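You operate a simulated robot arm through the tools that you are given. There is no shell and no other tool. Be economical: measure what you need, move in short steps, check, and stop when the job is done.

You are at the controls of a simulated robot arm. One attempt, no reset.

JOB
Add 20 ml to the purple cup, then shake it on SLOW till the streaks are gone.
Fine: park the arm, load the shaker while it stands still, and switch it off after. Set down upright: cup.

Only the result counts: the job must be done as asked and must still hold three seconds after the hand-in. Knocking over, shifting, dropping, spilling or breaking anything else fails it.

ROBOT AND FRAMES
A 6-joint arm with a two-finger parallel gripper, fixed in place. Base frame: the origin is at the foot of the arm, x ahead of it, y to its left, z up; the work surface is at about z = -0.006. Lengths are in m, angles in rad, forces in N, time in s.
With the tool pointing down near the work surface it reaches from about 0.14 to 0.6 m from the base axis. Its first joint turns from -1.152 to 1.152 rad. Payload 2.1 kg.
The TCP is the grasp point between the finger pads, 0.03 m short of the fingertips. In the tool frame z runs along the fingers and y along their closing line. The gripper opens to 0.094 m. The fingers are 0.028 m wide and 0.01 m thick; the gripper's body (0.05 by 0.096 m) begins 0.055 m behind the TCP.
Orientation is that of the tool frame in the base frame, as a unit quaternion [w, x, y, z]. With the fingers straight down and closing along the base's y, the tool's x points along the base's -x, its y along +y and its z along -z.

CONTROLS
- The arm moves only by the tool apply_moves. Its argument "steps" is a list of rows, each a list of 7 numbers: the shift along the tool's x, y, z in m, then the turn, a rotation vector about the tool's x, y, z in rad, then the finger opening in m, from 0 to 0.094. In form: [[x, y, z, wx, wy, wz, fingers], ...]. A call has 1 to 20 rows; each row shifts and turns the commanded pose from where the row before left it, along the tool's axes as they then stand. Each row takes 0.2 s and may step no farther than 0.05 m and 0.15 rad from the row before; otherwise, or with a gripper value out of range, the whole call is refused. A pose out of reach is approached as far as the arm can. The call stops where the force on the tool passes 90 N (or 10 N more than at its start, if that is more) or the arm is blocked; 0.2 s more then pass. Each finger travels about 0.072 m/s and halts on what it meets, pressing with about 34 N; the grip force reading is that of the motor and also rises with nothing between the fingers. The clock runs only during rows and for 0.2 s after the last one: add rows that do not move to give the fingers time. The reply holds the time, the measured pose of the TCP, the force on the tool along the base axes, the opening and the grip force, in the units named above and with some noise, with the torque about the TCP (base axes, N m) and any sound that the robot's microphone picked up.
- Cameras (640 x 400 px; columns grow to the right, rows downward): "scene" is fixed at [0.0726, -0.3834, 0.4986]; the picture's right is [0.60, -0.80, 0.00], its down [-0.35, -0.26, -0.90] and it looks along [0.72, 0.54, -0.43] (base axes); focal length 214 px, centre (320, 200). "wrist" rides on the gripper at [0.076, 0.014, -0.103] in the tool frame; the picture's right is [-0.18, 0.98, 0.00], its down [-0.75, -0.14, -0.64] and it looks along [-0.63, -0.12, 0.77] (tool axes); focal length 243 px, centre (320, 200). There is no depth. A picture from a camera that has moved, and an enlarged one, comes with that camera's place and axes in the base frame and with its lens.
- camera(camera): a new picture of that camera. It takes no simulated time.
- close_up(camera, box): a new picture of the part [left, top, right, bottom] of that camera's present view, enlarged. It takes no simulated time.
- sign_off(): hands the job in; it is judged then, once.

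Work in short steps. Places have to be worked out from the pictures, the camera data and where the tool is seen: move nearer, look again, correct. Check each grasp and each placing, and mend what went wrong. You have 120 turns and 68 pictures in all, those below and enlarged ones among them. Open the gripper and draw the arm clear of the work before you hand the job in, unless the task says otherwise; then end with one line.

The tools are called as name(argument=value, ...) on one line, values as JSON. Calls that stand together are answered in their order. apply_moves: Moves the arm, as the interface text tells. Its arguments: {"type":"object","properties":{"steps":{"type":"array","items":{"type":"array","items":{"type":"number"}}}},"required":["steps"]} The other tools are called the same way: camera (camera) takes a picture; close_up (camera, box) takes an enlarged picture of a part of a camera's view; sign_off () hands the job in.

At the start:

```text
time_s: 0.0
eef_pos: [0.2202, -0.2164, 0.4535]
tcp_rot: [0.0, 0.0, 1.0, 0.0]
contact_force: [-0.1, -0.4, -0.9]
wrist_torque: [0.0, -0.01, -0.01]
opening: 0.0938
grip_force: 0.1
```

scene: 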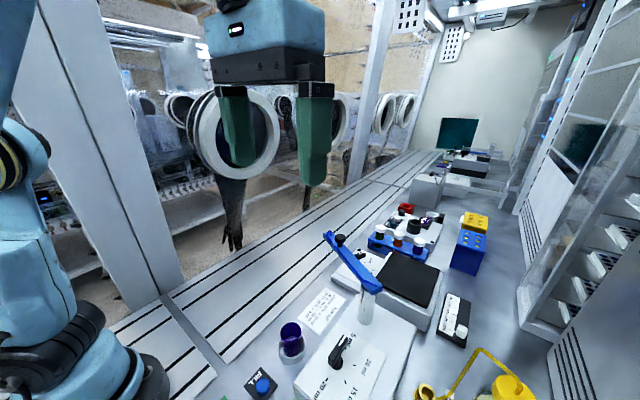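
wrist: 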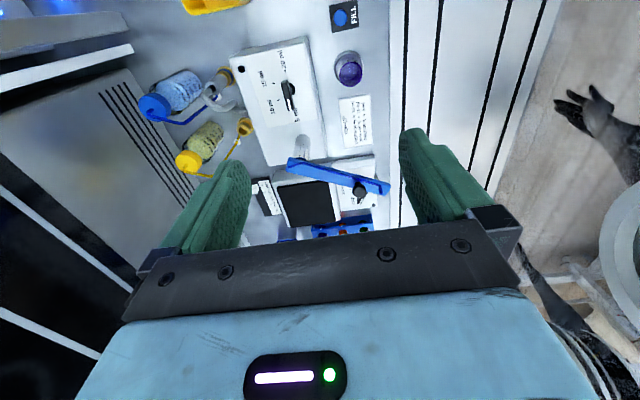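

The scene shows a dispenser with a volume knob, a FILL button, a purple cup, a note, and a shaker with a blue lever. I'll enlarge these to read the labels.

close_up(camera="scene", box=[230, 280, 430, 400])

close_up(camera="scene", box=[310, 190, 510, 350])

close_up(camera="wrist", box=[220, 0, 400, 120])

close_up(camera="wrist", box=[240, 80, 410, 240])

```text
3.20 times, centred on (330, 340) of scene
camera zoom: at [0.0726, -0.3834, 0.4986], right [0.6, -0.8, 0.0], down [-0.35, -0.26, -0.9], along [0.72, 0.54, -0.43], focal length 686 px, centre (288, -248)
```

zoom: 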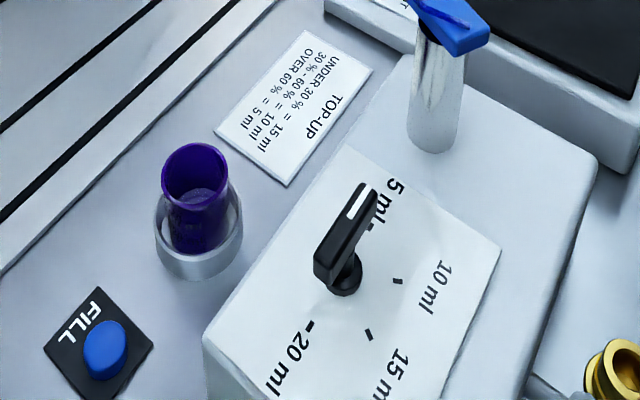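

```text
2.50 times, centred on (410, 270) of scene
camera zoom: at [0.0726, -0.3834, 0.4986], right [0.6, -0.8, 0.0], down [-0.35, -0.26, -0.9], along [0.72, 0.54, -0.43], focal length 536 px, centre (95, 25)
```

zoom: 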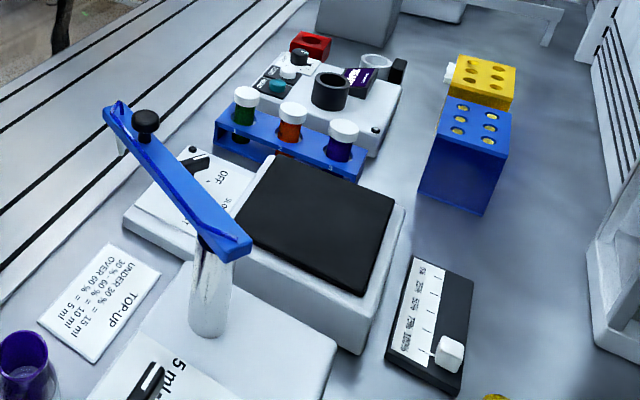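

```text
3.33 times, centred on (310, 60) of wrist
camera zoom: at [0.1446, -0.2013, 0.5572], right [0.18, 0.98, 0.0], down [0.75, -0.14, 0.64], along [0.63, -0.12, -0.77], focal length 809 px, centre (353, 667)
```

zoom: 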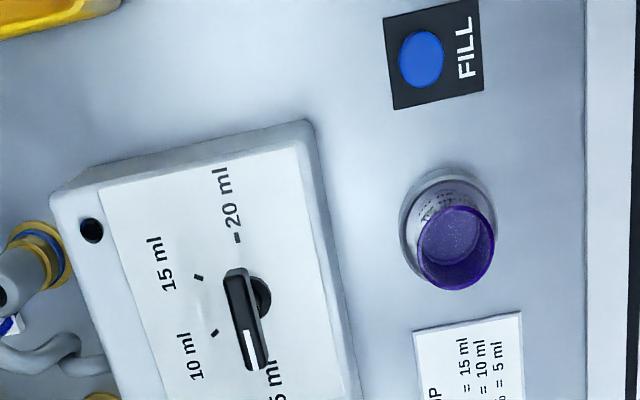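

```text
2.50 times, centred on (325, 160) of wrist
camera zoom: at [0.1446, -0.2013, 0.5572], right [0.18, 0.98, 0.0], down [0.75, -0.14, 0.64], along [0.63, -0.12, -0.77], focal length 606 px, centre (308, 300)
```

zoom: 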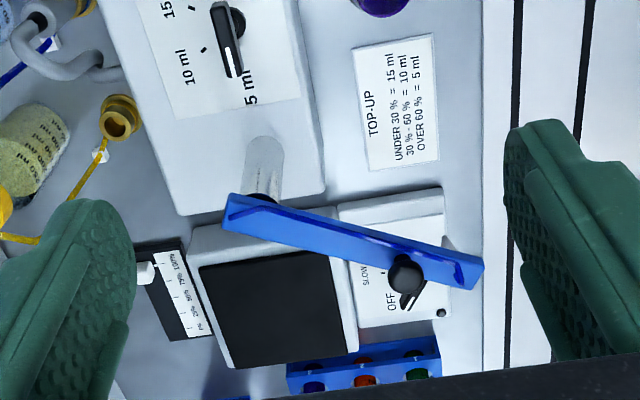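

Triangulating from the two views gives the dispenser spout post at about (0.365, -0.286), its knob at about (0.416, -0.183, 0.213) and the cup at about (0.258, -0.168). I'll move forward and a little lower for a better look at the shaker controls.

apply_moves(steps=[[-0.04, 0, 0.03, 0, 0, 0, 0.094], [-0.04, 0, 0.03, 0, 0, 0, 0.094]])

camera(camera="wrist")

close_up(camera="scene", box=[320, 220, 420, 300])

close_up(camera="scene", box=[360, 190, 480, 350])

```text
time_s: 0.6
eef_pos: [0.3026, -0.2172, 0.3921]
tcp_rot: [0.0, 0.0, 1.0, 0.0]
contact_force: [0.0, 0.2, -0.4]
wrist_torque: [-0.01, 0.02, 0.02]
opening: 0.0939
grip_force: 0.1
```

```text
61 pictures are left
camera wrist: at [0.2272, -0.2021, 0.4957], right [0.18, 0.98, 0.0], down [0.75, -0.14, 0.64], along [0.63, -0.12, -0.77], focal length 243 px, centre (320, 200)
```

wrist: 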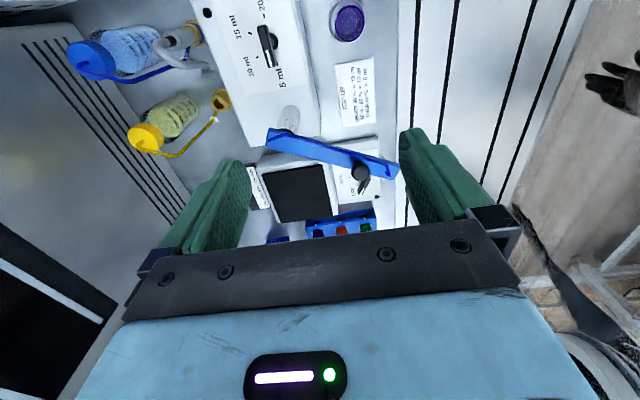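

```text
5.00 times, centred on (370, 260) of scene
camera zoom: at [0.0725, -0.3834, 0.4986], right [0.6, -0.8, 0.0], down [-0.35, -0.26, -0.9], along [0.72, 0.54, -0.43], focal length 1072 px, centre (70, -100)
```

zoom: 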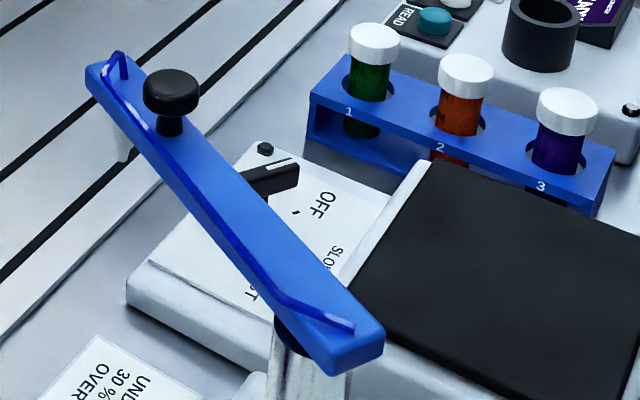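

```text
2.50 times, centred on (420, 270) of scene
camera zoom: at [0.0725, -0.3834, 0.4986], right [0.6, -0.8, 0.0], down [-0.35, -0.26, -0.9], along [0.72, 0.54, -0.43], focal length 536 px, centre (70, 25)
```

zoom: 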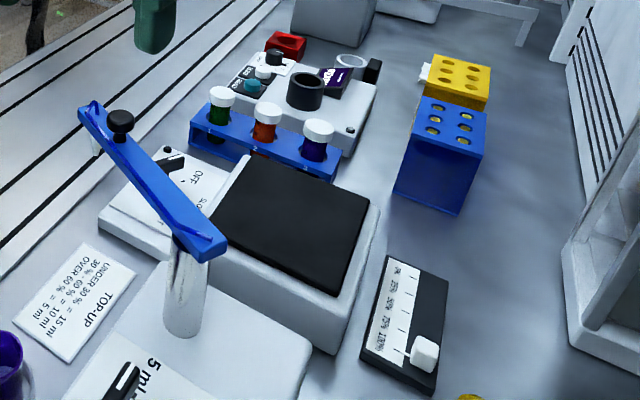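

The shaker dial shows OFF, SLOW and probably FAST. I'll zoom the wrist camera on that dial and on the volume knob.

close_up(camera="wrist", box=[325, 130, 405, 220])

close_up(camera="wrist", box=[200, 0, 380, 120])

```text
4.44 times, centred on (365, 175) of wrist
camera zoom: at [0.2272, -0.2021, 0.4957], right [0.18, 0.98, 0.0], down [0.75, -0.14, 0.64], along [0.63, -0.12, -0.77], focal length 1078 px, centre (120, 311)
```

zoom: 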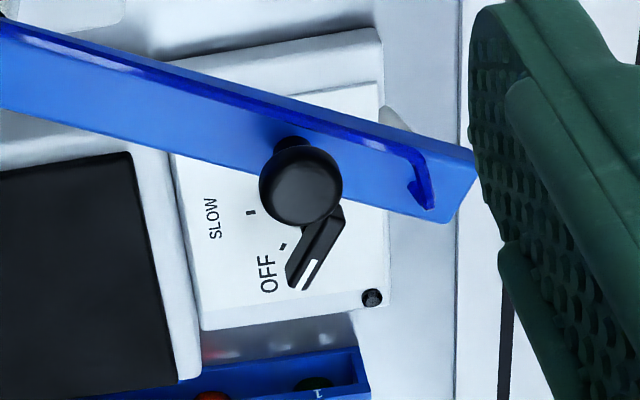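

```text
3.33 times, centred on (290, 60) of wrist
camera zoom: at [0.2272, -0.2021, 0.4957], right [0.18, 0.98, 0.0], down [0.75, -0.14, 0.64], along [0.63, -0.12, -0.77], focal length 809 px, centre (420, 667)
```

zoom: 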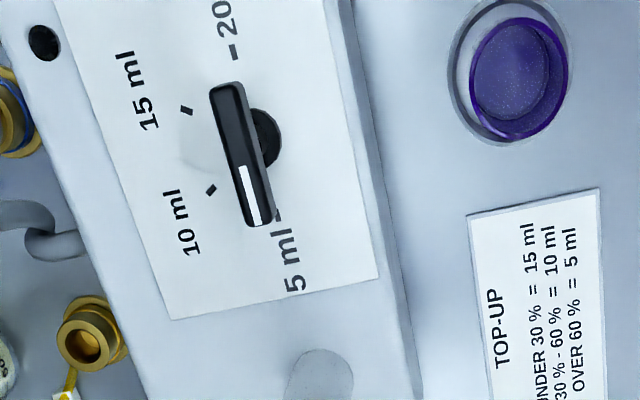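

The dispenser lever is near (0.262, -0.278) and points at 5 ml. It has to turn clockwise, seen from above, through 10 and 15 to 20. I'll hover over it to refine the position.

apply_moves(steps=[[0.014, -0.02, 0.04, 0, 0, 0, 0.094], [0.013, -0.02, 0.04, 0, 0, 0, 0.094], [0.013, -0.02, 0.04, 0, 0, 0, 0.094], [0, 0, 0.015, 0, 0, 0, 0.07]])

camera(camera="wrist")

camera(camera="scene")

```text
time_s: 1.6
eef_pos: [0.2605, -0.2758, 0.2581]
tcp_rot: [0.0, 0.001, 1.0, 0.0]
contact_force: [1.2, -0.8, 0.1]
wrist_torque: [0.01, -0.01, 0.0]
opening: 0.0702
grip_force: 0.0
```

```text
56 pictures are left
camera wrist: at [0.1849, -0.2628, 0.361], right [0.18, 0.98, 0.0], down [0.75, -0.14, 0.64], along [0.63, -0.12, -0.77], focal length 243 px, centre (320, 200)
```

wrist: 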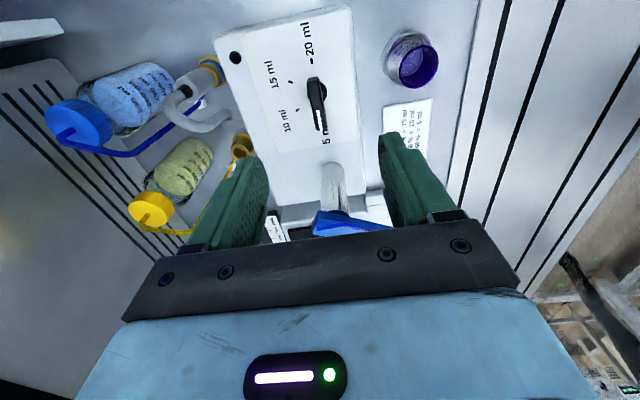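

```text
55 pictures are left
```

scene: 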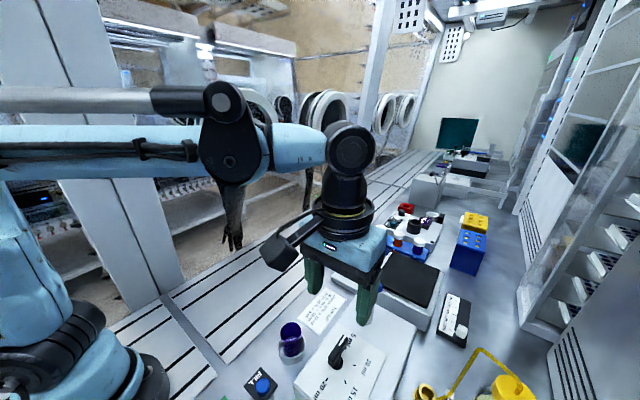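

The lever sits almost directly below the TCP, with its top at about z = 0.13. I'll descend to just above it and look closely.

apply_moves(steps=[[0, -0.004, 0.035, 0, 0, 0, 0.06], [0, 0, 0.03, 0, 0, 0, 0.05]])

close_up(camera="wrist", box=[230, 60, 410, 190])

close_up(camera="scene", box=[270, 270, 410, 400])

```text
time_s: 2.2
eef_pos: [0.2603, -0.2809, 0.1936]
tcp_rot: [0.0, 0.001, 1.0, 0.0]
contact_force: [0.0, -0.1, -0.6]
wrist_torque: [-0.03, 0.0, 0.0]
opening: 0.0499
grip_force: 0.1
```

```text
3.08 times, centred on (320, 125) of wrist
camera zoom: at [0.1845, -0.2667, 0.2958], right [0.18, 0.98, 0.0], down [0.75, -0.14, 0.64], along [0.63, -0.12, -0.77], focal length 746 px, centre (320, 431)
```

zoom: 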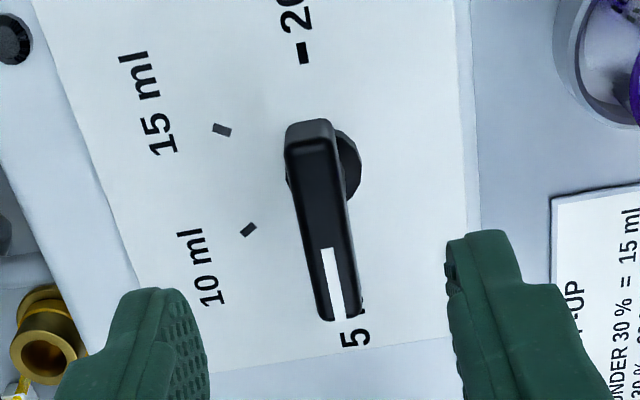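

```text
3.08 times, centred on (340, 335) of scene
camera zoom: at [0.0726, -0.3834, 0.4986], right [0.6, -0.8, 0.0], down [-0.35, -0.26, -0.9], along [0.72, 0.54, -0.43], focal length 660 px, centre (258, -215)
```

zoom: 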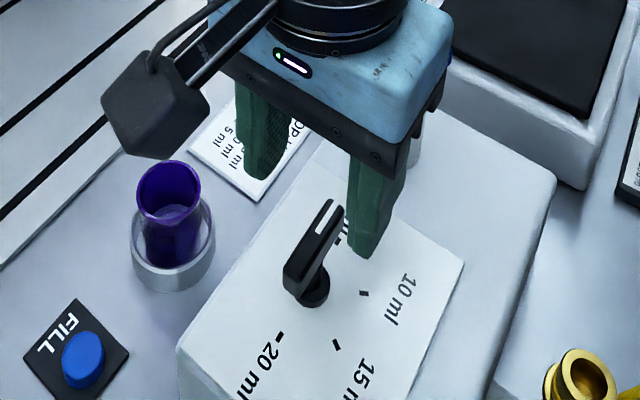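

The tick geometry puts the dial axis at (0.258, -0.280), with a 60° spacing and a panel height of about 0.094. I'll descend so the fingertips are just above the panel and close on the lever.

apply_moves(steps=[[0.002, 0.001, 0.03, 0, 0, 0, 0.05], [0, 0, 0.028, 0, 0, 0, 0.05], [0, 0, 0, 0, 0, 0, 0.02], [0, 0, 0, 0, 0, 0, 0.0], [0, 0, 0, 0, 0, 0, 0.0]])

close_up(camera="wrist", box=[230, 80, 410, 210])

```text
time_s: 3.4
eef_pos: [0.2583, -0.2804, 0.1342]
tcp_rot: [0.0, -0.001, 1.0, 0.001]
contact_force: [-0.5, 10.3, -8.3]
wrist_torque: [0.05, 0.15, -0.04]
opening: 0.012
grip_force: 45.1
```

```text
3.08 times, centred on (320, 145) of wrist
camera zoom: at [0.1823, -0.2664, 0.2372], right [0.18, 0.98, 0.0], down [0.75, -0.14, 0.64], along [0.63, -0.12, -0.77], focal length 746 px, centre (320, 369)
```

zoom: 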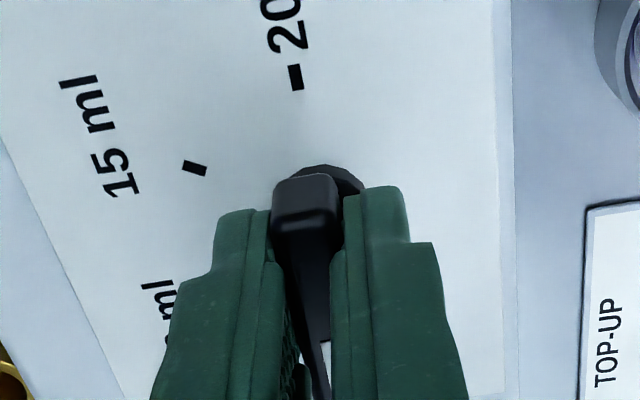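

The lever is gripped (12 mm opening). I'll turn it clockwise by 60°, which is positive about the tool's downward z, and check.

apply_moves(steps=[[0, 0, 0, 0, 0, 0.1496, 0], [0, 0, 0, 0, 0, 0.1496, 0], [0, 0, 0, 0, 0, 0.1496, 0], [0, 0, 0, 0, 0, 0.1496, 0], [0, 0, 0, 0, 0, 0.1496, 0], [0, 0, 0, 0, 0, 0.1496, 0], [0, 0, 0, 0, 0, 0.1496, 0]])

close_up(camera="scene", box=[270, 270, 410, 400])

```text
time_s: 5.0
eef_pos: [0.2594, -0.2773, 0.137]
tcp_rot: [0.001, 0.501, 0.866, 0.003]
contact_force: [13.5, 29.2, 5.2]
wrist_torque: [-0.5, -0.11, 0.17]
opening: 0.0121
grip_force: 45.1
```

```text
3.08 times, centred on (340, 335) of scene
camera zoom: at [0.0726, -0.3834, 0.4987], right [0.6, -0.8, 0.0], down [-0.35, -0.26, -0.9], along [0.72, 0.54, -0.43], focal length 660 px, centre (258, -215)
```

zoom: 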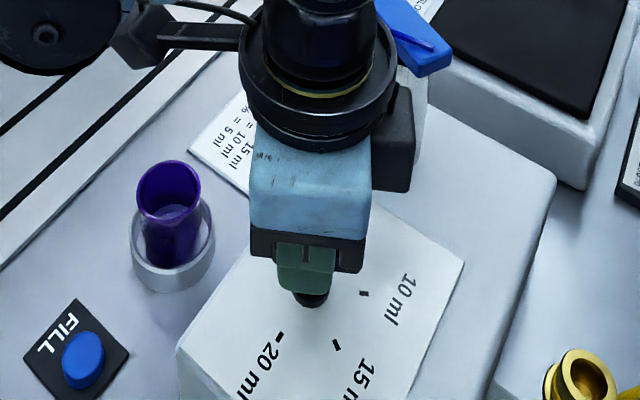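

The turn worked; the lateral force suggests the axis is about 3 mm toward +y. I'll shift the grip to match and turn another 60°.

apply_moves(steps=[[0.002, 0.0024, 0, 0, 0, 0, 0], [0, 0, 0, 0, 0, 0.1496, 0], [0, 0, 0, 0, 0, 0.1496, 0], [0, 0, 0, 0, 0, 0.1496, 0], [0, 0, 0, 0, 0, 0.1496, 0], [0, 0, 0, 0, 0, 0.1496, 0], [0, 0, 0, 0, 0, 0.1496, 0], [0, 0, 0, 0, 0, 0.1496, 0]])

close_up(camera="wrist", box=[200, 50, 440, 210])

```text
time_s: 6.8
eef_pos: [0.2642, -0.2755, 0.1377]
tcp_rot: [0.007, 0.866, 0.5, 0.005]
contact_force: [49.6, -12.0, -8.6]
wrist_torque: [-0.21, 0.06, 0.28]
opening: 0.012
grip_force: 44.9
```

```text
2.50 times, centred on (320, 130) of wrist
camera zoom: at [0.3128, -0.2175, 0.2396], right [0.76, -0.65, 0.02], down [-0.51, -0.58, 0.64], along [-0.41, -0.49, -0.77], focal length 606 px, centre (320, 375)
```

zoom: 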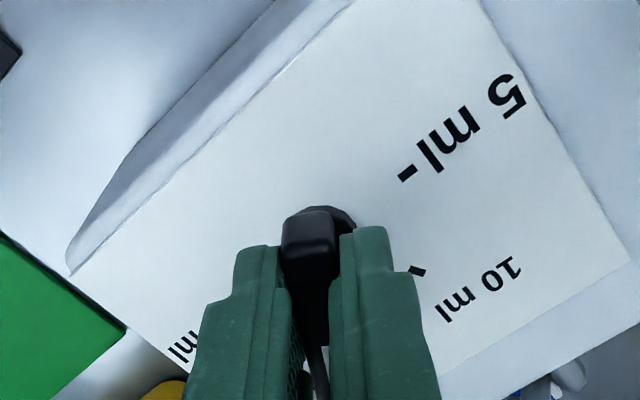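

The lever points near 15 ml and a side force has built up. I'll relieve it, release, rise and turn the wrist back 180° for a regrasp, to keep the camera clear of the spout post.

apply_moves(steps=[[0.0016, 0.0048, 0, 0, 0, 0, 0], [0, 0, 0, 0, 0, 0, 0.03], [0, 0, 0, 0, 0, 0, 0.05], [0, 0, -0.04, 0, 0, 0, 0.05], [0, 0, -0.02, 0, 0, 0, 0.05], [0, 0, 0, 0, 0, -0.1496, 0.05], [0, 0, 0, 0, 0, -0.1496, 0.05], [0, 0, 0, 0, 0, -0.1496, 0.05], [0, 0, 0, 0, 0, -0.1496, 0.05], [0, 0, 0, 0, 0, -0.1496, 0.05], [0, 0, 0, 0, 0, -0.1496, 0.05], [0, 0, 0, 0, 0, -0.1496, 0.05], [0, 0, 0, 0, 0, -0.1496, 0.05], [0, 0, 0, 0, 0, -0.1496, 0.05], [0, 0, 0, 0, 0, -0.1496, 0.05], [0, 0, 0, 0, 0, -0.1496, 0.05], [0, 0, 0, 0, 0, -0.1496, 0.05], [0, 0, 0, 0, 0, -0.1496, 0.05], [0, 0, 0, 0, 0, -0.1496, 0.05]])

close_up(camera="wrist", box=[210, 40, 430, 190])

```text
time_s: 10.8
eef_pos: [0.2651, -0.2776, 0.1976]
tcp_rot: [0.0, -0.001, 1.0, 0.001]
contact_force: [0.2, -0.2, 0.1]
wrist_torque: [-0.02, 0.01, -0.03]
opening: 0.0499
grip_force: 0.0
```

```text
2.67 times, centred on (320, 115) of wrist
camera zoom: at [0.1889, -0.2624, 0.2996], right [0.18, 0.98, 0.0], down [0.75, -0.14, 0.64], along [0.63, -0.12, -0.77], focal length 647 px, centre (320, 427)
```

zoom: 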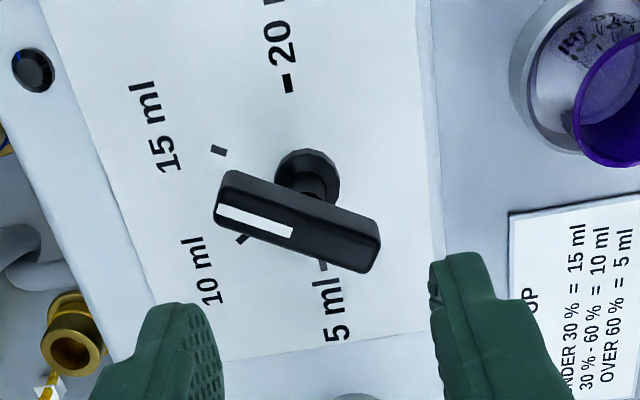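

The lever is on 15 ml, with the bar centre near (0.2587, -0.2815). I'll align the fingers with the bar (-56.5°), then descend and grip.

apply_moves(steps=[[0.0064, -0.0039, 0, 0, 0, -0.1409, 0.05], [0, 0, 0, 0, 0, -0.1409, 0.05], [0, 0, 0, 0, 0, -0.1409, 0.05], [0, 0, 0, 0, 0, -0.1409, 0.05], [0, 0, 0, 0, 0, -0.1409, 0.05], [0, 0, 0, 0, 0, -0.1409, 0.05], [0, 0, 0, 0, 0, -0.1409, 0.05], [0, 0, 0.03, 0, 0, 0, 0.05], [0, 0, 0.03, 0, 0, 0, 0.05], [0, 0, 0, 0, 0, 0, 0.02], [0, 0, 0, 0, 0, 0, 0], [0, 0, 0, 0, 0, 0, 0]])

```text
time_s: 13.4
eef_pos: [0.2597, -0.2832, 0.1371]
tcp_rot: [0.002, -0.473, 0.881, -0.006]
contact_force: [32.0, -28.0, -21.9]
wrist_torque: [0.83, -0.38, -0.06]
opening: 0.0119
grip_force: 45.1
```

It's gripped with a small lateral offset; I'll relax that, then rotate the final 56.5° to 20 ml.

apply_moves(steps=[[0.0, -0.0034, 0, 0, 0, 0, 0], [0, 0, 0, 0, 0, 0.1409, 0], [0, 0, 0, 0, 0, 0.1409, 0], [0, 0, 0, 0, 0, 0.1409, 0], [0, 0, 0, 0, 0, 0.1409, 0], [0, 0, 0, 0, 0, 0.1409, 0], [0, 0, 0, 0, 0, 0.1409, 0], [0, 0, 0, 0, 0, 0.1409, 0], [0, 0, 0, 0, 0, 0, 0]])

close_up(camera="scene", box=[270, 270, 410, 400])

```text
time_s: 15.4
eef_pos: [0.2587, -0.2797, 0.1376]
tcp_rot: [-0.002, 0.001, 1.0, 0.004]
contact_force: [-20.4, 23.8, 9.8]
wrist_torque: [-0.17, -0.43, 0.05]
opening: 0.0121
grip_force: 44.9
```

```text
3.08 times, centred on (340, 335) of scene
camera zoom: at [0.0725, -0.3834, 0.4987], right [0.6, -0.8, 0.0], down [-0.35, -0.26, -0.9], along [0.72, 0.54, -0.43], focal length 660 px, centre (258, -215)
```

zoom: 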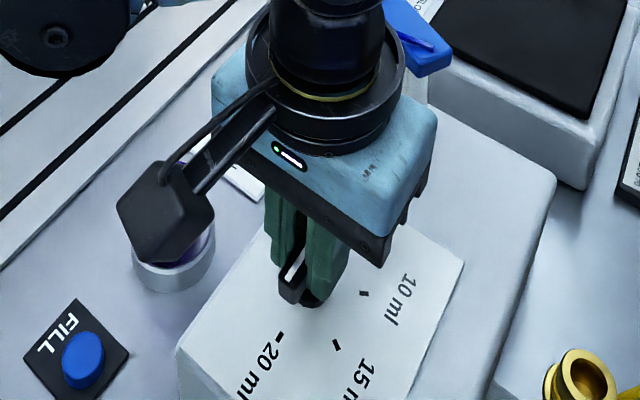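

The pointer is toward 20 ml. I'll release, rise and verify.

apply_moves(steps=[[-0.001, 0.001, 0, 0, 0, 0, 0.02], [0, 0, 0, 0, 0, 0, 0.05], [0, 0, -0.03, 0, 0, 0, 0.05], [0, 0, -0.04, 0, 0, 0, 0.05]])

close_up(camera="wrist", box=[200, 30, 440, 180])

```text
time_s: 16.4
eef_pos: [0.2602, -0.282, 0.2078]
tcp_rot: [0.0, 0.0, 1.0, 0.0]
contact_force: [0.5, -0.2, 0.2]
wrist_torque: [-0.02, 0.0, 0.0]
opening: 0.0502
grip_force: 0.0
```

```text
2.67 times, centred on (320, 105) of wrist
camera zoom: at [0.1842, -0.2677, 0.3103], right [0.18, 0.98, 0.0], down [0.75, -0.14, 0.64], along [0.63, -0.12, -0.77], focal length 647 px, centre (320, 453)
```

zoom: 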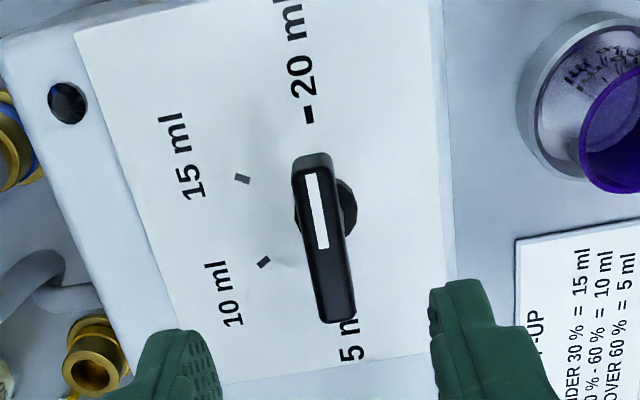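

The volume is set to 20 ml. Next is the spout arm: I'll move above its black knob at about (0.416, -0.183).

apply_moves(steps=[[0, 0, -0.045, 0, 0, 0, 0.06], [0, 0, -0.045, 0, 0, 0, 0.06], [-0.04, 0.025, 0, 0, 0, 0, 0.06], [-0.04, 0.025, 0, 0, 0, 0, 0.06], [-0.04, 0.025, 0, 0, 0, 0, 0.06], [-0.036, 0.024, 0, 0, 0, 0, 0.06]])

camera(camera="wrist")

close_up(camera="scene", box=[320, 220, 420, 330])

```text
time_s: 17.8
eef_pos: [0.4158, -0.1813, 0.2998]
tcp_rot: [0.0, 0.001, 1.0, 0.001]
contact_force: [0.0, 1.3, -0.4]
wrist_torque: [0.01, 0.02, 0.01]
opening: 0.0599
grip_force: 0.1
```

```text
46 pictures are left
camera wrist: at [0.3397, -0.1665, 0.4028], right [0.19, 0.98, 0.0], down [0.75, -0.14, 0.64], along [0.63, -0.12, -0.77], focal length 243 px, centre (320, 200)
```

wrist: 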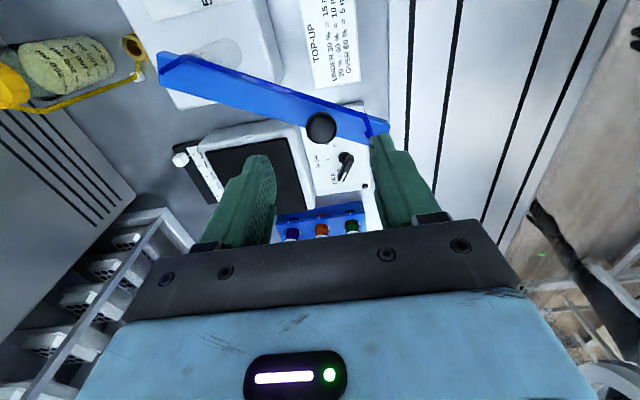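

```text
3.64 times, centred on (370, 275) of scene
camera zoom: at [0.0725, -0.3834, 0.4986], right [0.6, -0.8, 0.0], down [-0.35, -0.26, -0.9], along [0.72, 0.54, -0.43], focal length 780 px, centre (138, -73)
```

zoom: 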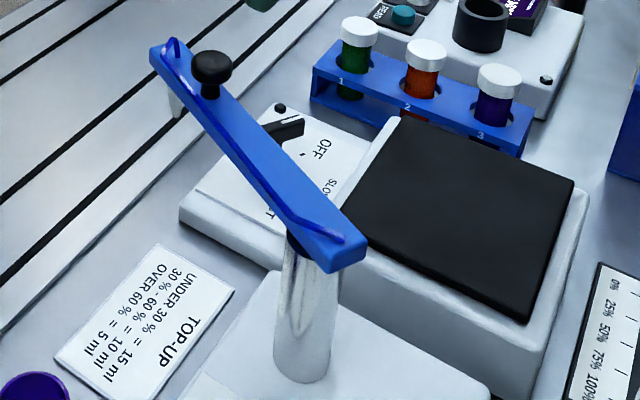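

The knob is directly below the TCP. I'll rotate the gripper about 86° so it closes along the swing direction, descend onto the knob and close.

apply_moves(steps=[[0, 0, 0, 0, 0, 0.15, 0.06], [0, 0, 0, 0, 0, 0.15, 0.06], [0, 0, 0, 0, 0, 0.15, 0.06], [0, 0, 0, 0, 0, 0.15, 0.06], [0, 0, 0, 0, 0, 0.15, 0.06], [0, 0, 0, 0, 0, 0.15, 0.06], [0, 0, 0, 0, 0, 0.15, 0.06], [0, 0, 0, 0, 0, 0.15, 0.06], [0, 0, 0, 0, 0, 0.15, 0.06], [0, 0, 0, 0, 0, 0.15, 0.06], [0, 0, 0.03, 0, 0, 0, 0.06]])

camera(camera="wrist")

close_up(camera="scene", box=[280, 200, 400, 290])

```text
time_s: 20.2
eef_pos: [0.4182, -0.1813, 0.2672]
tcp_rot: [0.0, 0.682, 0.731, 0.001]
contact_force: [-0.3, 0.3, -0.8]
wrist_torque: [-0.03, -0.03, 0.03]
opening: 0.0602
grip_force: 0.0
```

```text
44 pictures are left
camera wrist: at [0.4282, -0.1052, 0.3694], right [0.99, -0.12, 0.0], down [-0.09, -0.76, 0.64], along [-0.07, -0.64, -0.77], focal length 243 px, centre (320, 200)
```

wrist: 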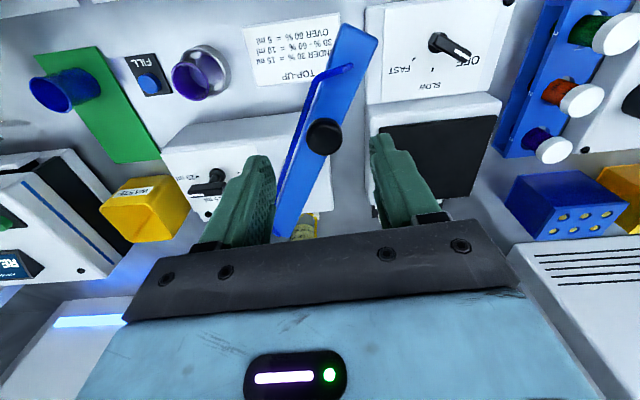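

```text
4.44 times, centred on (340, 245) of scene
camera zoom: at [0.0726, -0.3834, 0.4986], right [0.6, -0.8, 0.0], down [-0.35, -0.26, -0.9], along [0.72, 0.54, -0.43], focal length 953 px, centre (231, 0)
```

zoom: 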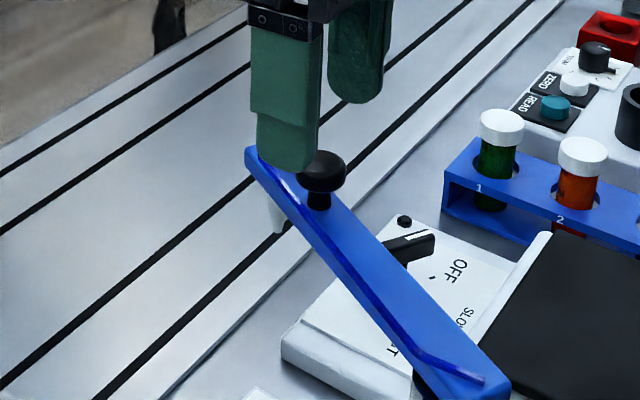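

The knob is still centred between the fingers. I'll descend to z of about 0.228 and close.

apply_moves(steps=[[0, 0, 0.02, 0, 0, 0, 0.06], [0, 0, 0.019, 0, 0, 0, 0.06], [0, 0, 0, 0, 0, 0, 0.03], [0, 0, 0, 0, 0, 0, 0.01], [0, 0, 0, 0, 0, 0, 0.01]])

close_up(camera="scene", box=[280, 200, 400, 290])

```text
time_s: 21.4
eef_pos: [0.4174, -0.183, 0.2285]
tcp_rot: [0.0, 0.68, 0.733, 0.002]
contact_force: [6.6, 10.3, -6.4]
wrist_torque: [0.15, -0.17, 0.05]
opening: 0.0248
grip_force: 45.2
```

```text
4.44 times, centred on (340, 245) of scene
camera zoom: at [0.0726, -0.3834, 0.4986], right [0.6, -0.8, 0.0], down [-0.35, -0.26, -0.9], along [0.72, 0.54, -0.43], focal length 953 px, centre (231, 0)
```

zoom: 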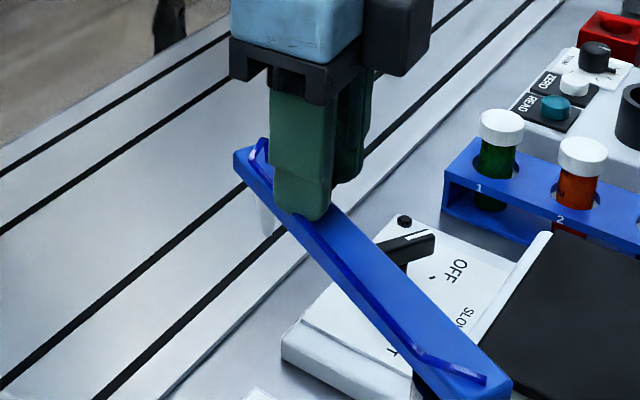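

The knob is gripped. I'll swing the arm counter-clockwise along its arc by 30° about the post and watch the forces.

apply_moves(steps=[[0.0087, -0.0177, 0, 0, 0, 0, 0.01], [0.0056, -0.0189, 0, 0, 0, 0, 0.01], [0.0021, -0.0196, 0, 0, 0, 0, 0.01], [0, 0, 0, 0, 0, 0, 0.01]])

camera(camera="scene")

```text
time_s: 22.4
eef_pos: [0.3602, -0.1705, 0.2285]
tcp_rot: [0.001, 0.683, 0.731, 0.0]
contact_force: [3.1, -0.6, 11.3]
wrist_torque: [-0.12, -0.26, 0.33]
opening: 0.0251
grip_force: 44.7
```

```text
41 pictures are left
```

scene: 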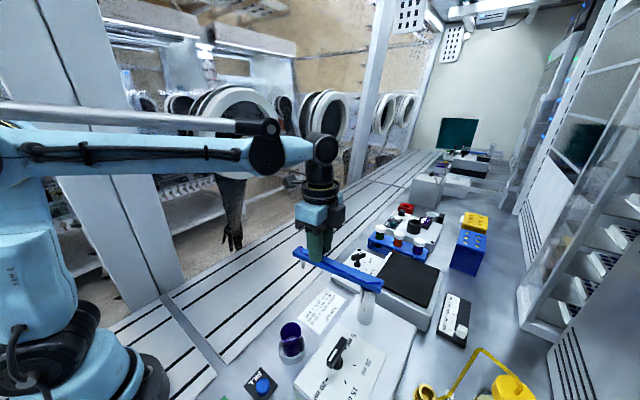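

It swings freely with low force. I'll continue another 40° toward the cup.

apply_moves(steps=[[-0.0014, -0.0197, 0, 0, 0, 0, 0.01], [-0.0048, -0.0192, 0, 0, 0, 0, 0.01], [-0.0081, -0.018, 0, 0, 0, 0, 0.01], [-0.011, -0.0164, 0, 0, 0, 0, 0.01], [0, 0, 0, 0, 0, 0, 0.01]])

close_up(camera="scene", box=[240, 250, 400, 400])

camera(camera="wrist")

```text
time_s: 23.6
eef_pos: [0.293, -0.1973, 0.228]
tcp_rot: [0.001, 0.68, 0.733, 0.009]
contact_force: [39.4, 24.7, -26.7]
wrist_torque: [0.21, -0.74, 0.22]
opening: 0.0251
grip_force: 44.9
```

```text
2.67 times, centred on (320, 325) of scene
camera zoom: at [0.0728, -0.3834, 0.4986], right [0.6, -0.8, 0.0], down [-0.35, -0.26, -0.9], along [0.72, 0.54, -0.43], focal length 572 px, centre (320, -133)
```

zoom: 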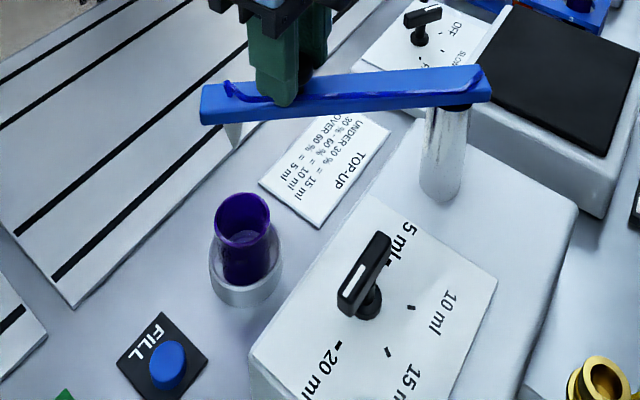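

```text
39 pictures are left
camera wrist: at [0.3012, -0.1212, 0.3321], right [0.99, -0.11, 0.01], down [-0.09, -0.77, 0.63], along [-0.06, -0.63, -0.77], focal length 243 px, centre (320, 200)
```

wrist: 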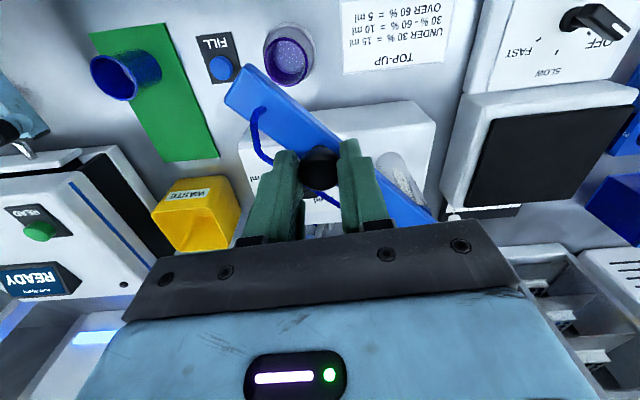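

The arm reached what feels like an end stop at about 131°, which matches the cup's direction. I'll release the knob, rise and check the nozzle alignment with the cup.

apply_moves(steps=[[0.003, 0.003, 0, 0, 0, 0, 0.01], [0, 0, 0, 0, 0, 0, 0.03], [0, 0, 0, 0, 0, 0, 0.06], [0, 0, -0.05, 0, 0, 0, 0.06], [0, 0, -0.04, 0, 0, 0, 0.03], [0.04, 0, 0, 0, 0, 0, 0.0], [0.04, 0, 0, 0, 0, 0, 0.0]])

camera(camera="wrist")

close_up(camera="scene", box=[240, 250, 400, 400])

```text
time_s: 25.2
eef_pos: [0.286, -0.117, 0.3177]
tcp_rot: [0.0, 0.682, 0.731, 0.0]
contact_force: [0.3, -0.4, -0.2]
wrist_torque: [0.05, 0.01, -0.05]
opening: 0.0
grip_force: 32.9
```

```text
38 pictures are left
camera wrist: at [0.2953, -0.04, 0.4198], right [0.99, -0.11, 0.0], down [-0.09, -0.76, 0.64], along [-0.07, -0.64, -0.77], focal length 243 px, centre (320, 200)
```

wrist: 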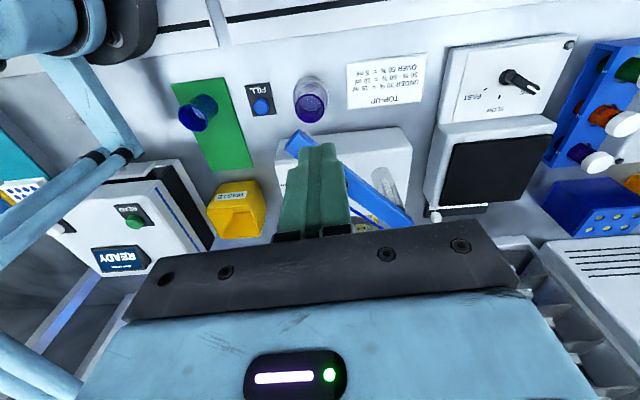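

```text
2.67 times, centred on (320, 325) of scene
camera zoom: at [0.0726, -0.3835, 0.4986], right [0.6, -0.8, 0.0], down [-0.35, -0.26, -0.9], along [0.72, 0.54, -0.43], focal length 572 px, centre (320, -133)
```

zoom: 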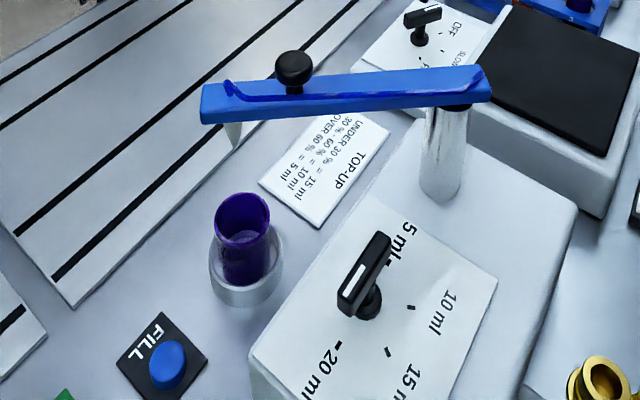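

The spout stays at its stop, and from both views the nozzle lies over the cup. FILL is at about (0.183, -0.166). I'll move above it with closed fingers, rotating back so the gripper body stays narrow toward the spout.

apply_moves(steps=[[-0.0139, -0.0353, 0, 0, 0, 0, 0], [-0.0139, -0.0353, 0, 0, 0, 0, 0], [-0.0139, -0.0353, 0, 0, 0, 0, 0], [0, 0, 0, 0, 0, -0.15, 0], [0, 0, 0, 0, 0, -0.15, 0], [0, 0, 0, 0, 0, -0.15, 0], [0, 0, 0, 0, 0, -0.15, 0], [0, 0, 0, 0, 0, -0.15, 0], [0, 0, 0, 0, 0, -0.15, 0], [0, 0, 0, 0, 0, -0.15, 0], [0, 0, 0, 0, 0, -0.15, 0], [0, 0, 0, 0, 0, -0.15, 0], [0, 0, 0, 0, 0, -0.15, 0], [0, 0, 0.05, 0, 0, 0, 0], [0, 0, 0.05, 0, 0, 0, 0], [0, 0, 0.05, 0, 0, 0, 0]])

camera(camera="wrist")

close_up(camera="scene", box=[200, 260, 360, 400])

```text
time_s: 28.6
eef_pos: [0.1843, -0.1667, 0.1674]
tcp_rot: [0.0, 0.0, 1.0, 0.0]
contact_force: [-0.3, -0.2, -0.6]
wrist_torque: [-0.01, 0.0, -0.03]
opening: 0.0
grip_force: 33.0
```

```text
36 pictures are left
camera wrist: at [0.1084, -0.1522, 0.27], right [0.18, 0.98, 0.0], down [0.75, -0.14, 0.64], along [0.63, -0.12, -0.77], focal length 243 px, centre (320, 200)
```

wrist: 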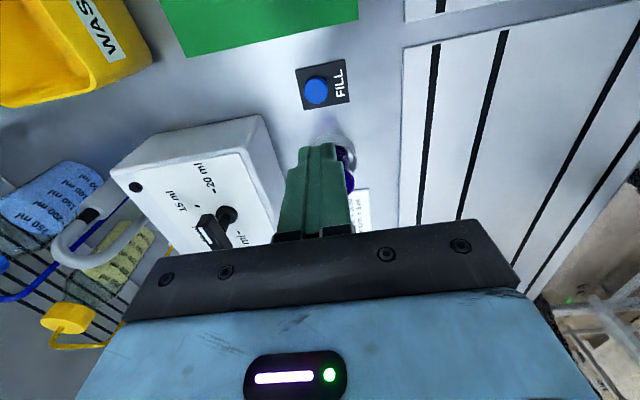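

```text
2.86 times, centred on (280, 330) of scene
camera zoom: at [0.0726, -0.3834, 0.4986], right [0.6, -0.8, 0.0], down [-0.35, -0.26, -0.9], along [0.72, 0.54, -0.43], focal length 613 px, centre (434, -171)
```

zoom: 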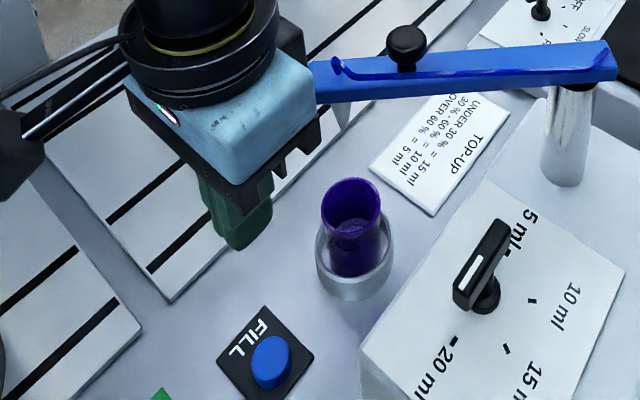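

The button is at about (0.179, -0.169). I'll correct and descend to just above it.

apply_moves(steps=[[0.0055, -0.0025, 0.03, 0, 0, 0, 0], [0, 0, 0.04, 0, 0, 0, 0], [0, 0, 0.03, 0, 0, 0, 0]])

close_up(camera="scene", box=[200, 300, 320, 400])

close_up(camera="wrist", box=[240, 90, 400, 200])

```text
time_s: 29.4
eef_pos: [0.1777, -0.169, 0.0654]
tcp_rot: [0.0, 0.0, 1.0, 0.001]
contact_force: [-0.6, 0.1, 0.5]
wrist_torque: [-0.01, -0.03, -0.02]
opening: 0.0
grip_force: 33.0
```

```text
4.00 times, centred on (260, 350) of scene
camera zoom: at [0.0726, -0.3834, 0.4986], right [0.6, -0.8, 0.0], down [-0.35, -0.26, -0.9], along [0.72, 0.54, -0.43], focal length 858 px, centre (560, -400)
```

zoom: 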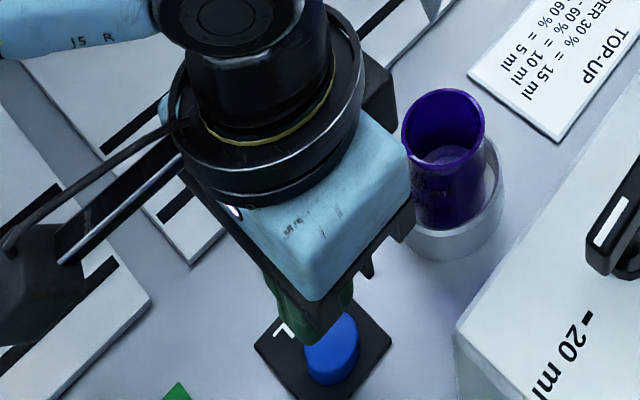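

```text
3.64 times, centred on (320, 145) of wrist
camera zoom: at [0.1026, -0.1549, 0.1688], right [0.18, 0.98, 0.0], down [0.75, -0.14, 0.64], along [0.63, -0.12, -0.77], focal length 882 px, centre (320, 400)
```

zoom: 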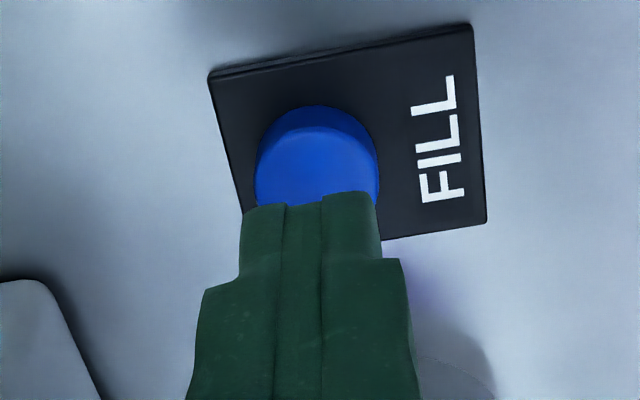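

The fingertips are just over the button. I'll nudge 4 mm toward -x and press down in small steps.

apply_moves(steps=[[0.004, 0, 0.008, 0, 0, 0, 0], [0, 0, 0.004, 0, 0, 0, 0], [0, 0, 0.003, 0, 0, 0, 0], [0, 0, 0.003, 0, 0, 0, 0]])

```text
time_s: 30.4
eef_pos: [0.1744, -0.1684, 0.0495]
tcp_rot: [0.0, -0.001, 1.0, 0.0]
contact_force: [0.0, 0.0, 0.8]
wrist_torque: [-0.01, 0.02, -0.06]
opening: 0.0
grip_force: 33.1
```

No contact yet; I'll keep descending gently.

apply_moves(steps=[[0, 0, 0.003, 0, 0, 0, 0], [0, 0, 0.003, 0, 0, 0, 0]])

```text
time_s: 31.0
eef_pos: [0.1754, -0.1695, 0.043]
tcp_rot: [-0.001, 0.0, 1.0, -0.001]
contact_force: [-0.3, -0.2, 0.3]
wrist_torque: [0.02, -0.03, 0.01]
opening: 0.0002
grip_force: 32.7
```

apply_moves(steps=[[0, 0, 0.003, 0, 0, 0, 0], [0, 0, 0.003, 0, 0, 0, 0]])

close_up(camera="scene", box=[220, 310, 320, 400])

```text
time_s: 31.6
eef_pos: [0.1742, -0.1682, 0.0374]
tcp_rot: [0.0, 0.0, 1.0, 0.0]
contact_force: [0.8, -0.4, 1.4]
wrist_torque: [-0.04, 0.0, 0.03]
opening: 0.0
grip_force: 33.0
heard: click
```

```text
4.44 times, centred on (270, 355) of scene
camera zoom: at [0.0726, -0.3834, 0.4986], right [0.6, -0.8, 0.0], down [-0.35, -0.26, -0.9], along [0.72, 0.54, -0.43], focal length 953 px, centre (542, -489)
```

zoom: 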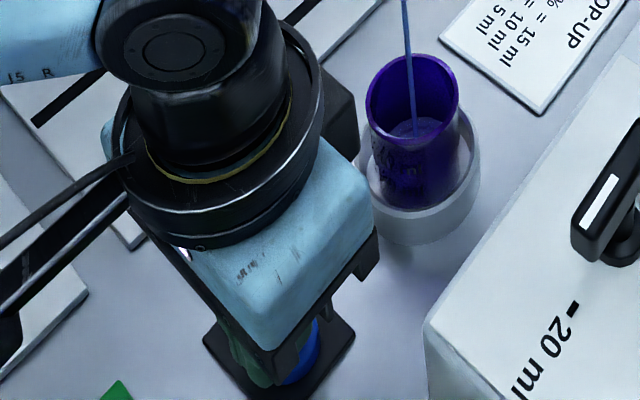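

There was a click and the stream falls inside the cup. I'll lift off the button straight up and wait for the dispense to finish.

apply_moves(steps=[[0, 0, -0.02, 0, 0, 0, 0], [0, 0, -0.04, 0, 0, 0, 0], [0, 0, -0.05, 0, 0, 0, 0], [0, 0, -0.05, 0, 0, 0, 0], [0, 0, 0, 0, 0, 0, 0], [0, 0, 0, 0, 0, 0, 0], [0, 0, 0, 0, 0, 0, 0], [0, 0, 0, 0, 0, 0, 0]])

close_up(camera="scene", box=[220, 270, 380, 380])

```text
time_s: 33.4
eef_pos: [0.1764, -0.1696, 0.1962]
tcp_rot: [0.0, 0.0, 1.0, 0.001]
contact_force: [-0.1, -0.5, 0.1]
wrist_torque: [-0.01, 0.01, -0.02]
opening: 0.0001
grip_force: 32.6
```

```text
3.64 times, centred on (300, 325) of scene
camera zoom: at [0.0726, -0.3834, 0.4986], right [0.6, -0.8, 0.0], down [-0.35, -0.26, -0.9], along [0.72, 0.54, -0.43], focal length 780 px, centre (393, -254)
```

zoom: 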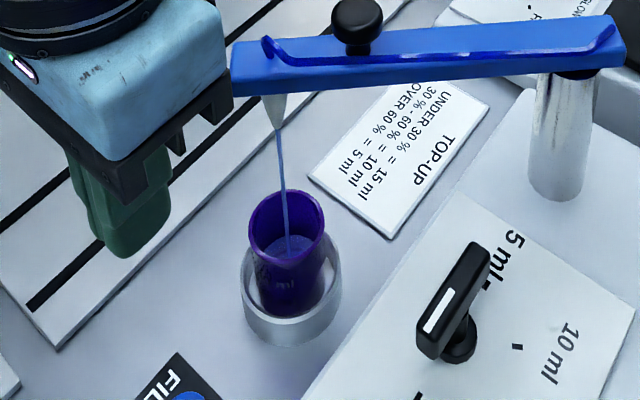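

Still flowing. I'll wait 3 s and look again.

apply_moves(steps=[[0, 0, -0.04, 0, 0, 0, 0], [0, 0, -0.04, 0, 0, 0, 0], [0, 0, -0.03, 0, 0, 0, 0], [0, 0, 0, 0, 0, 0, 0], [0, 0, 0, 0, 0, 0, 0], [0, 0, 0, 0, 0, 0, 0], [0, 0, 0, 0, 0, 0, 0], [0, 0, 0, 0, 0, 0, 0], [0, 0, 0, 0, 0, 0, 0], [0, 0, 0, 0, 0, 0, 0], [0, 0, 0, 0, 0, 0, 0], [0, 0, 0, 0, 0, 0, 0], [0, 0, 0, 0, 0, 0, 0], [0, 0, 0, 0, 0, 0, 0], [0, 0, 0, 0, 0, 0, 0]])

close_up(camera="scene", box=[240, 270, 360, 380])

```text
time_s: 36.6
eef_pos: [0.1741, -0.1666, 0.3058]
tcp_rot: [0.0, 0.0, 1.0, 0.0]
contact_force: [0.3, 0.7, 0.5]
wrist_torque: [0.0, 0.02, -0.01]
opening: 0.0
grip_force: 33.0
```

```text
3.64 times, centred on (300, 325) of scene
camera zoom: at [0.0726, -0.3834, 0.4986], right [0.6, -0.8, 0.0], down [-0.35, -0.26, -0.9], along [0.72, 0.54, -0.43], focal length 780 px, centre (393, -254)
```

zoom: 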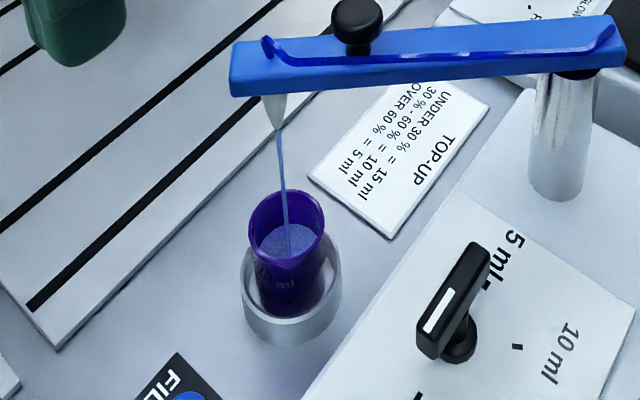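

The level is rising and it's still flowing. Meanwhile I'll move above the knob at its current spot and turn the gripper for the return swing.

apply_moves(steps=[[-0.04, -0.01, 0, 0, 0, 0.15, 0.06], [-0.04, -0.01, 0, 0, 0, 0.0, 0.06], [0, 0, 0, 0, 0, 0.15, 0.06], [0, 0, 0, 0, 0, 0.15, 0.06], [0, 0, 0, 0, 0, 0.15, 0.06], [0, 0, 0, 0, 0, 0.15, 0.06], [0, 0, 0, 0, 0, 0.15, 0.06], [0, 0, 0, 0, 0, 0.15, 0.06], [0, 0, 0, 0, 0, 0.15, 0.06], [0, 0, 0, 0, 0, 0.15, 0.06], [0, 0, 0, 0, 0, 0.15, 0.06]])

close_up(camera="scene", box=[240, 270, 360, 380])

```text
time_s: 39.0
eef_pos: [0.2519, -0.195, 0.307]
tcp_rot: [0.0, 0.683, 0.731, -0.001]
contact_force: [0.2, 0.0, -0.2]
wrist_torque: [0.01, 0.01, 0.0]
opening: 0.0602
grip_force: 0.0
```

```text
3.64 times, centred on (300, 325) of scene
camera zoom: at [0.0726, -0.3834, 0.4986], right [0.6, -0.8, 0.0], down [-0.35, -0.26, -0.9], along [0.72, 0.54, -0.43], focal length 780 px, centre (393, -254)
```

zoom: 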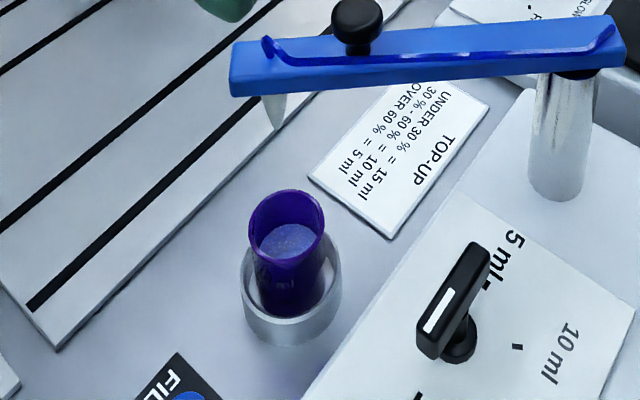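

The flow has stopped. I'll position over the knob at (0.294, -0.196) and descend.

apply_moves(steps=[[-0.0038, 0.042, 0, 0, 0, 0, 0.06], [0, 0, 0.035, 0, 0, 0, 0.06]])

close_up(camera="wrist", box=[200, 60, 440, 220])

```text
time_s: 39.6
eef_pos: [0.2946, -0.1944, 0.2746]
tcp_rot: [0.0, 0.682, 0.731, 0.0]
contact_force: [-0.1, -0.8, 0.2]
wrist_torque: [0.02, 0.0, -0.03]
opening: 0.06
grip_force: 0.1
```

```text
2.50 times, centred on (320, 140) of wrist
camera zoom: at [0.3042, -0.118, 0.3764], right [0.99, -0.11, 0.0], down [-0.09, -0.76, 0.64], along [-0.07, -0.64, -0.77], focal length 606 px, centre (320, 350)
```

zoom: 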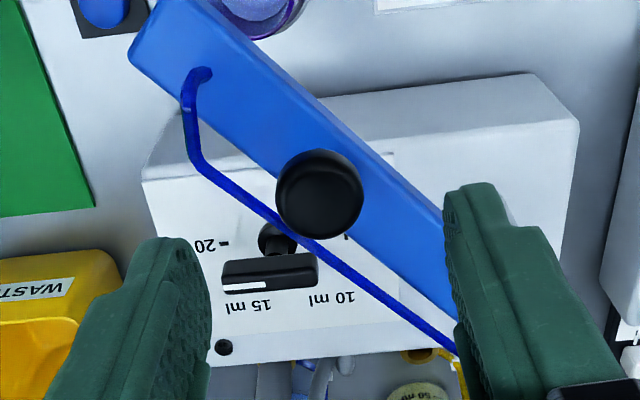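

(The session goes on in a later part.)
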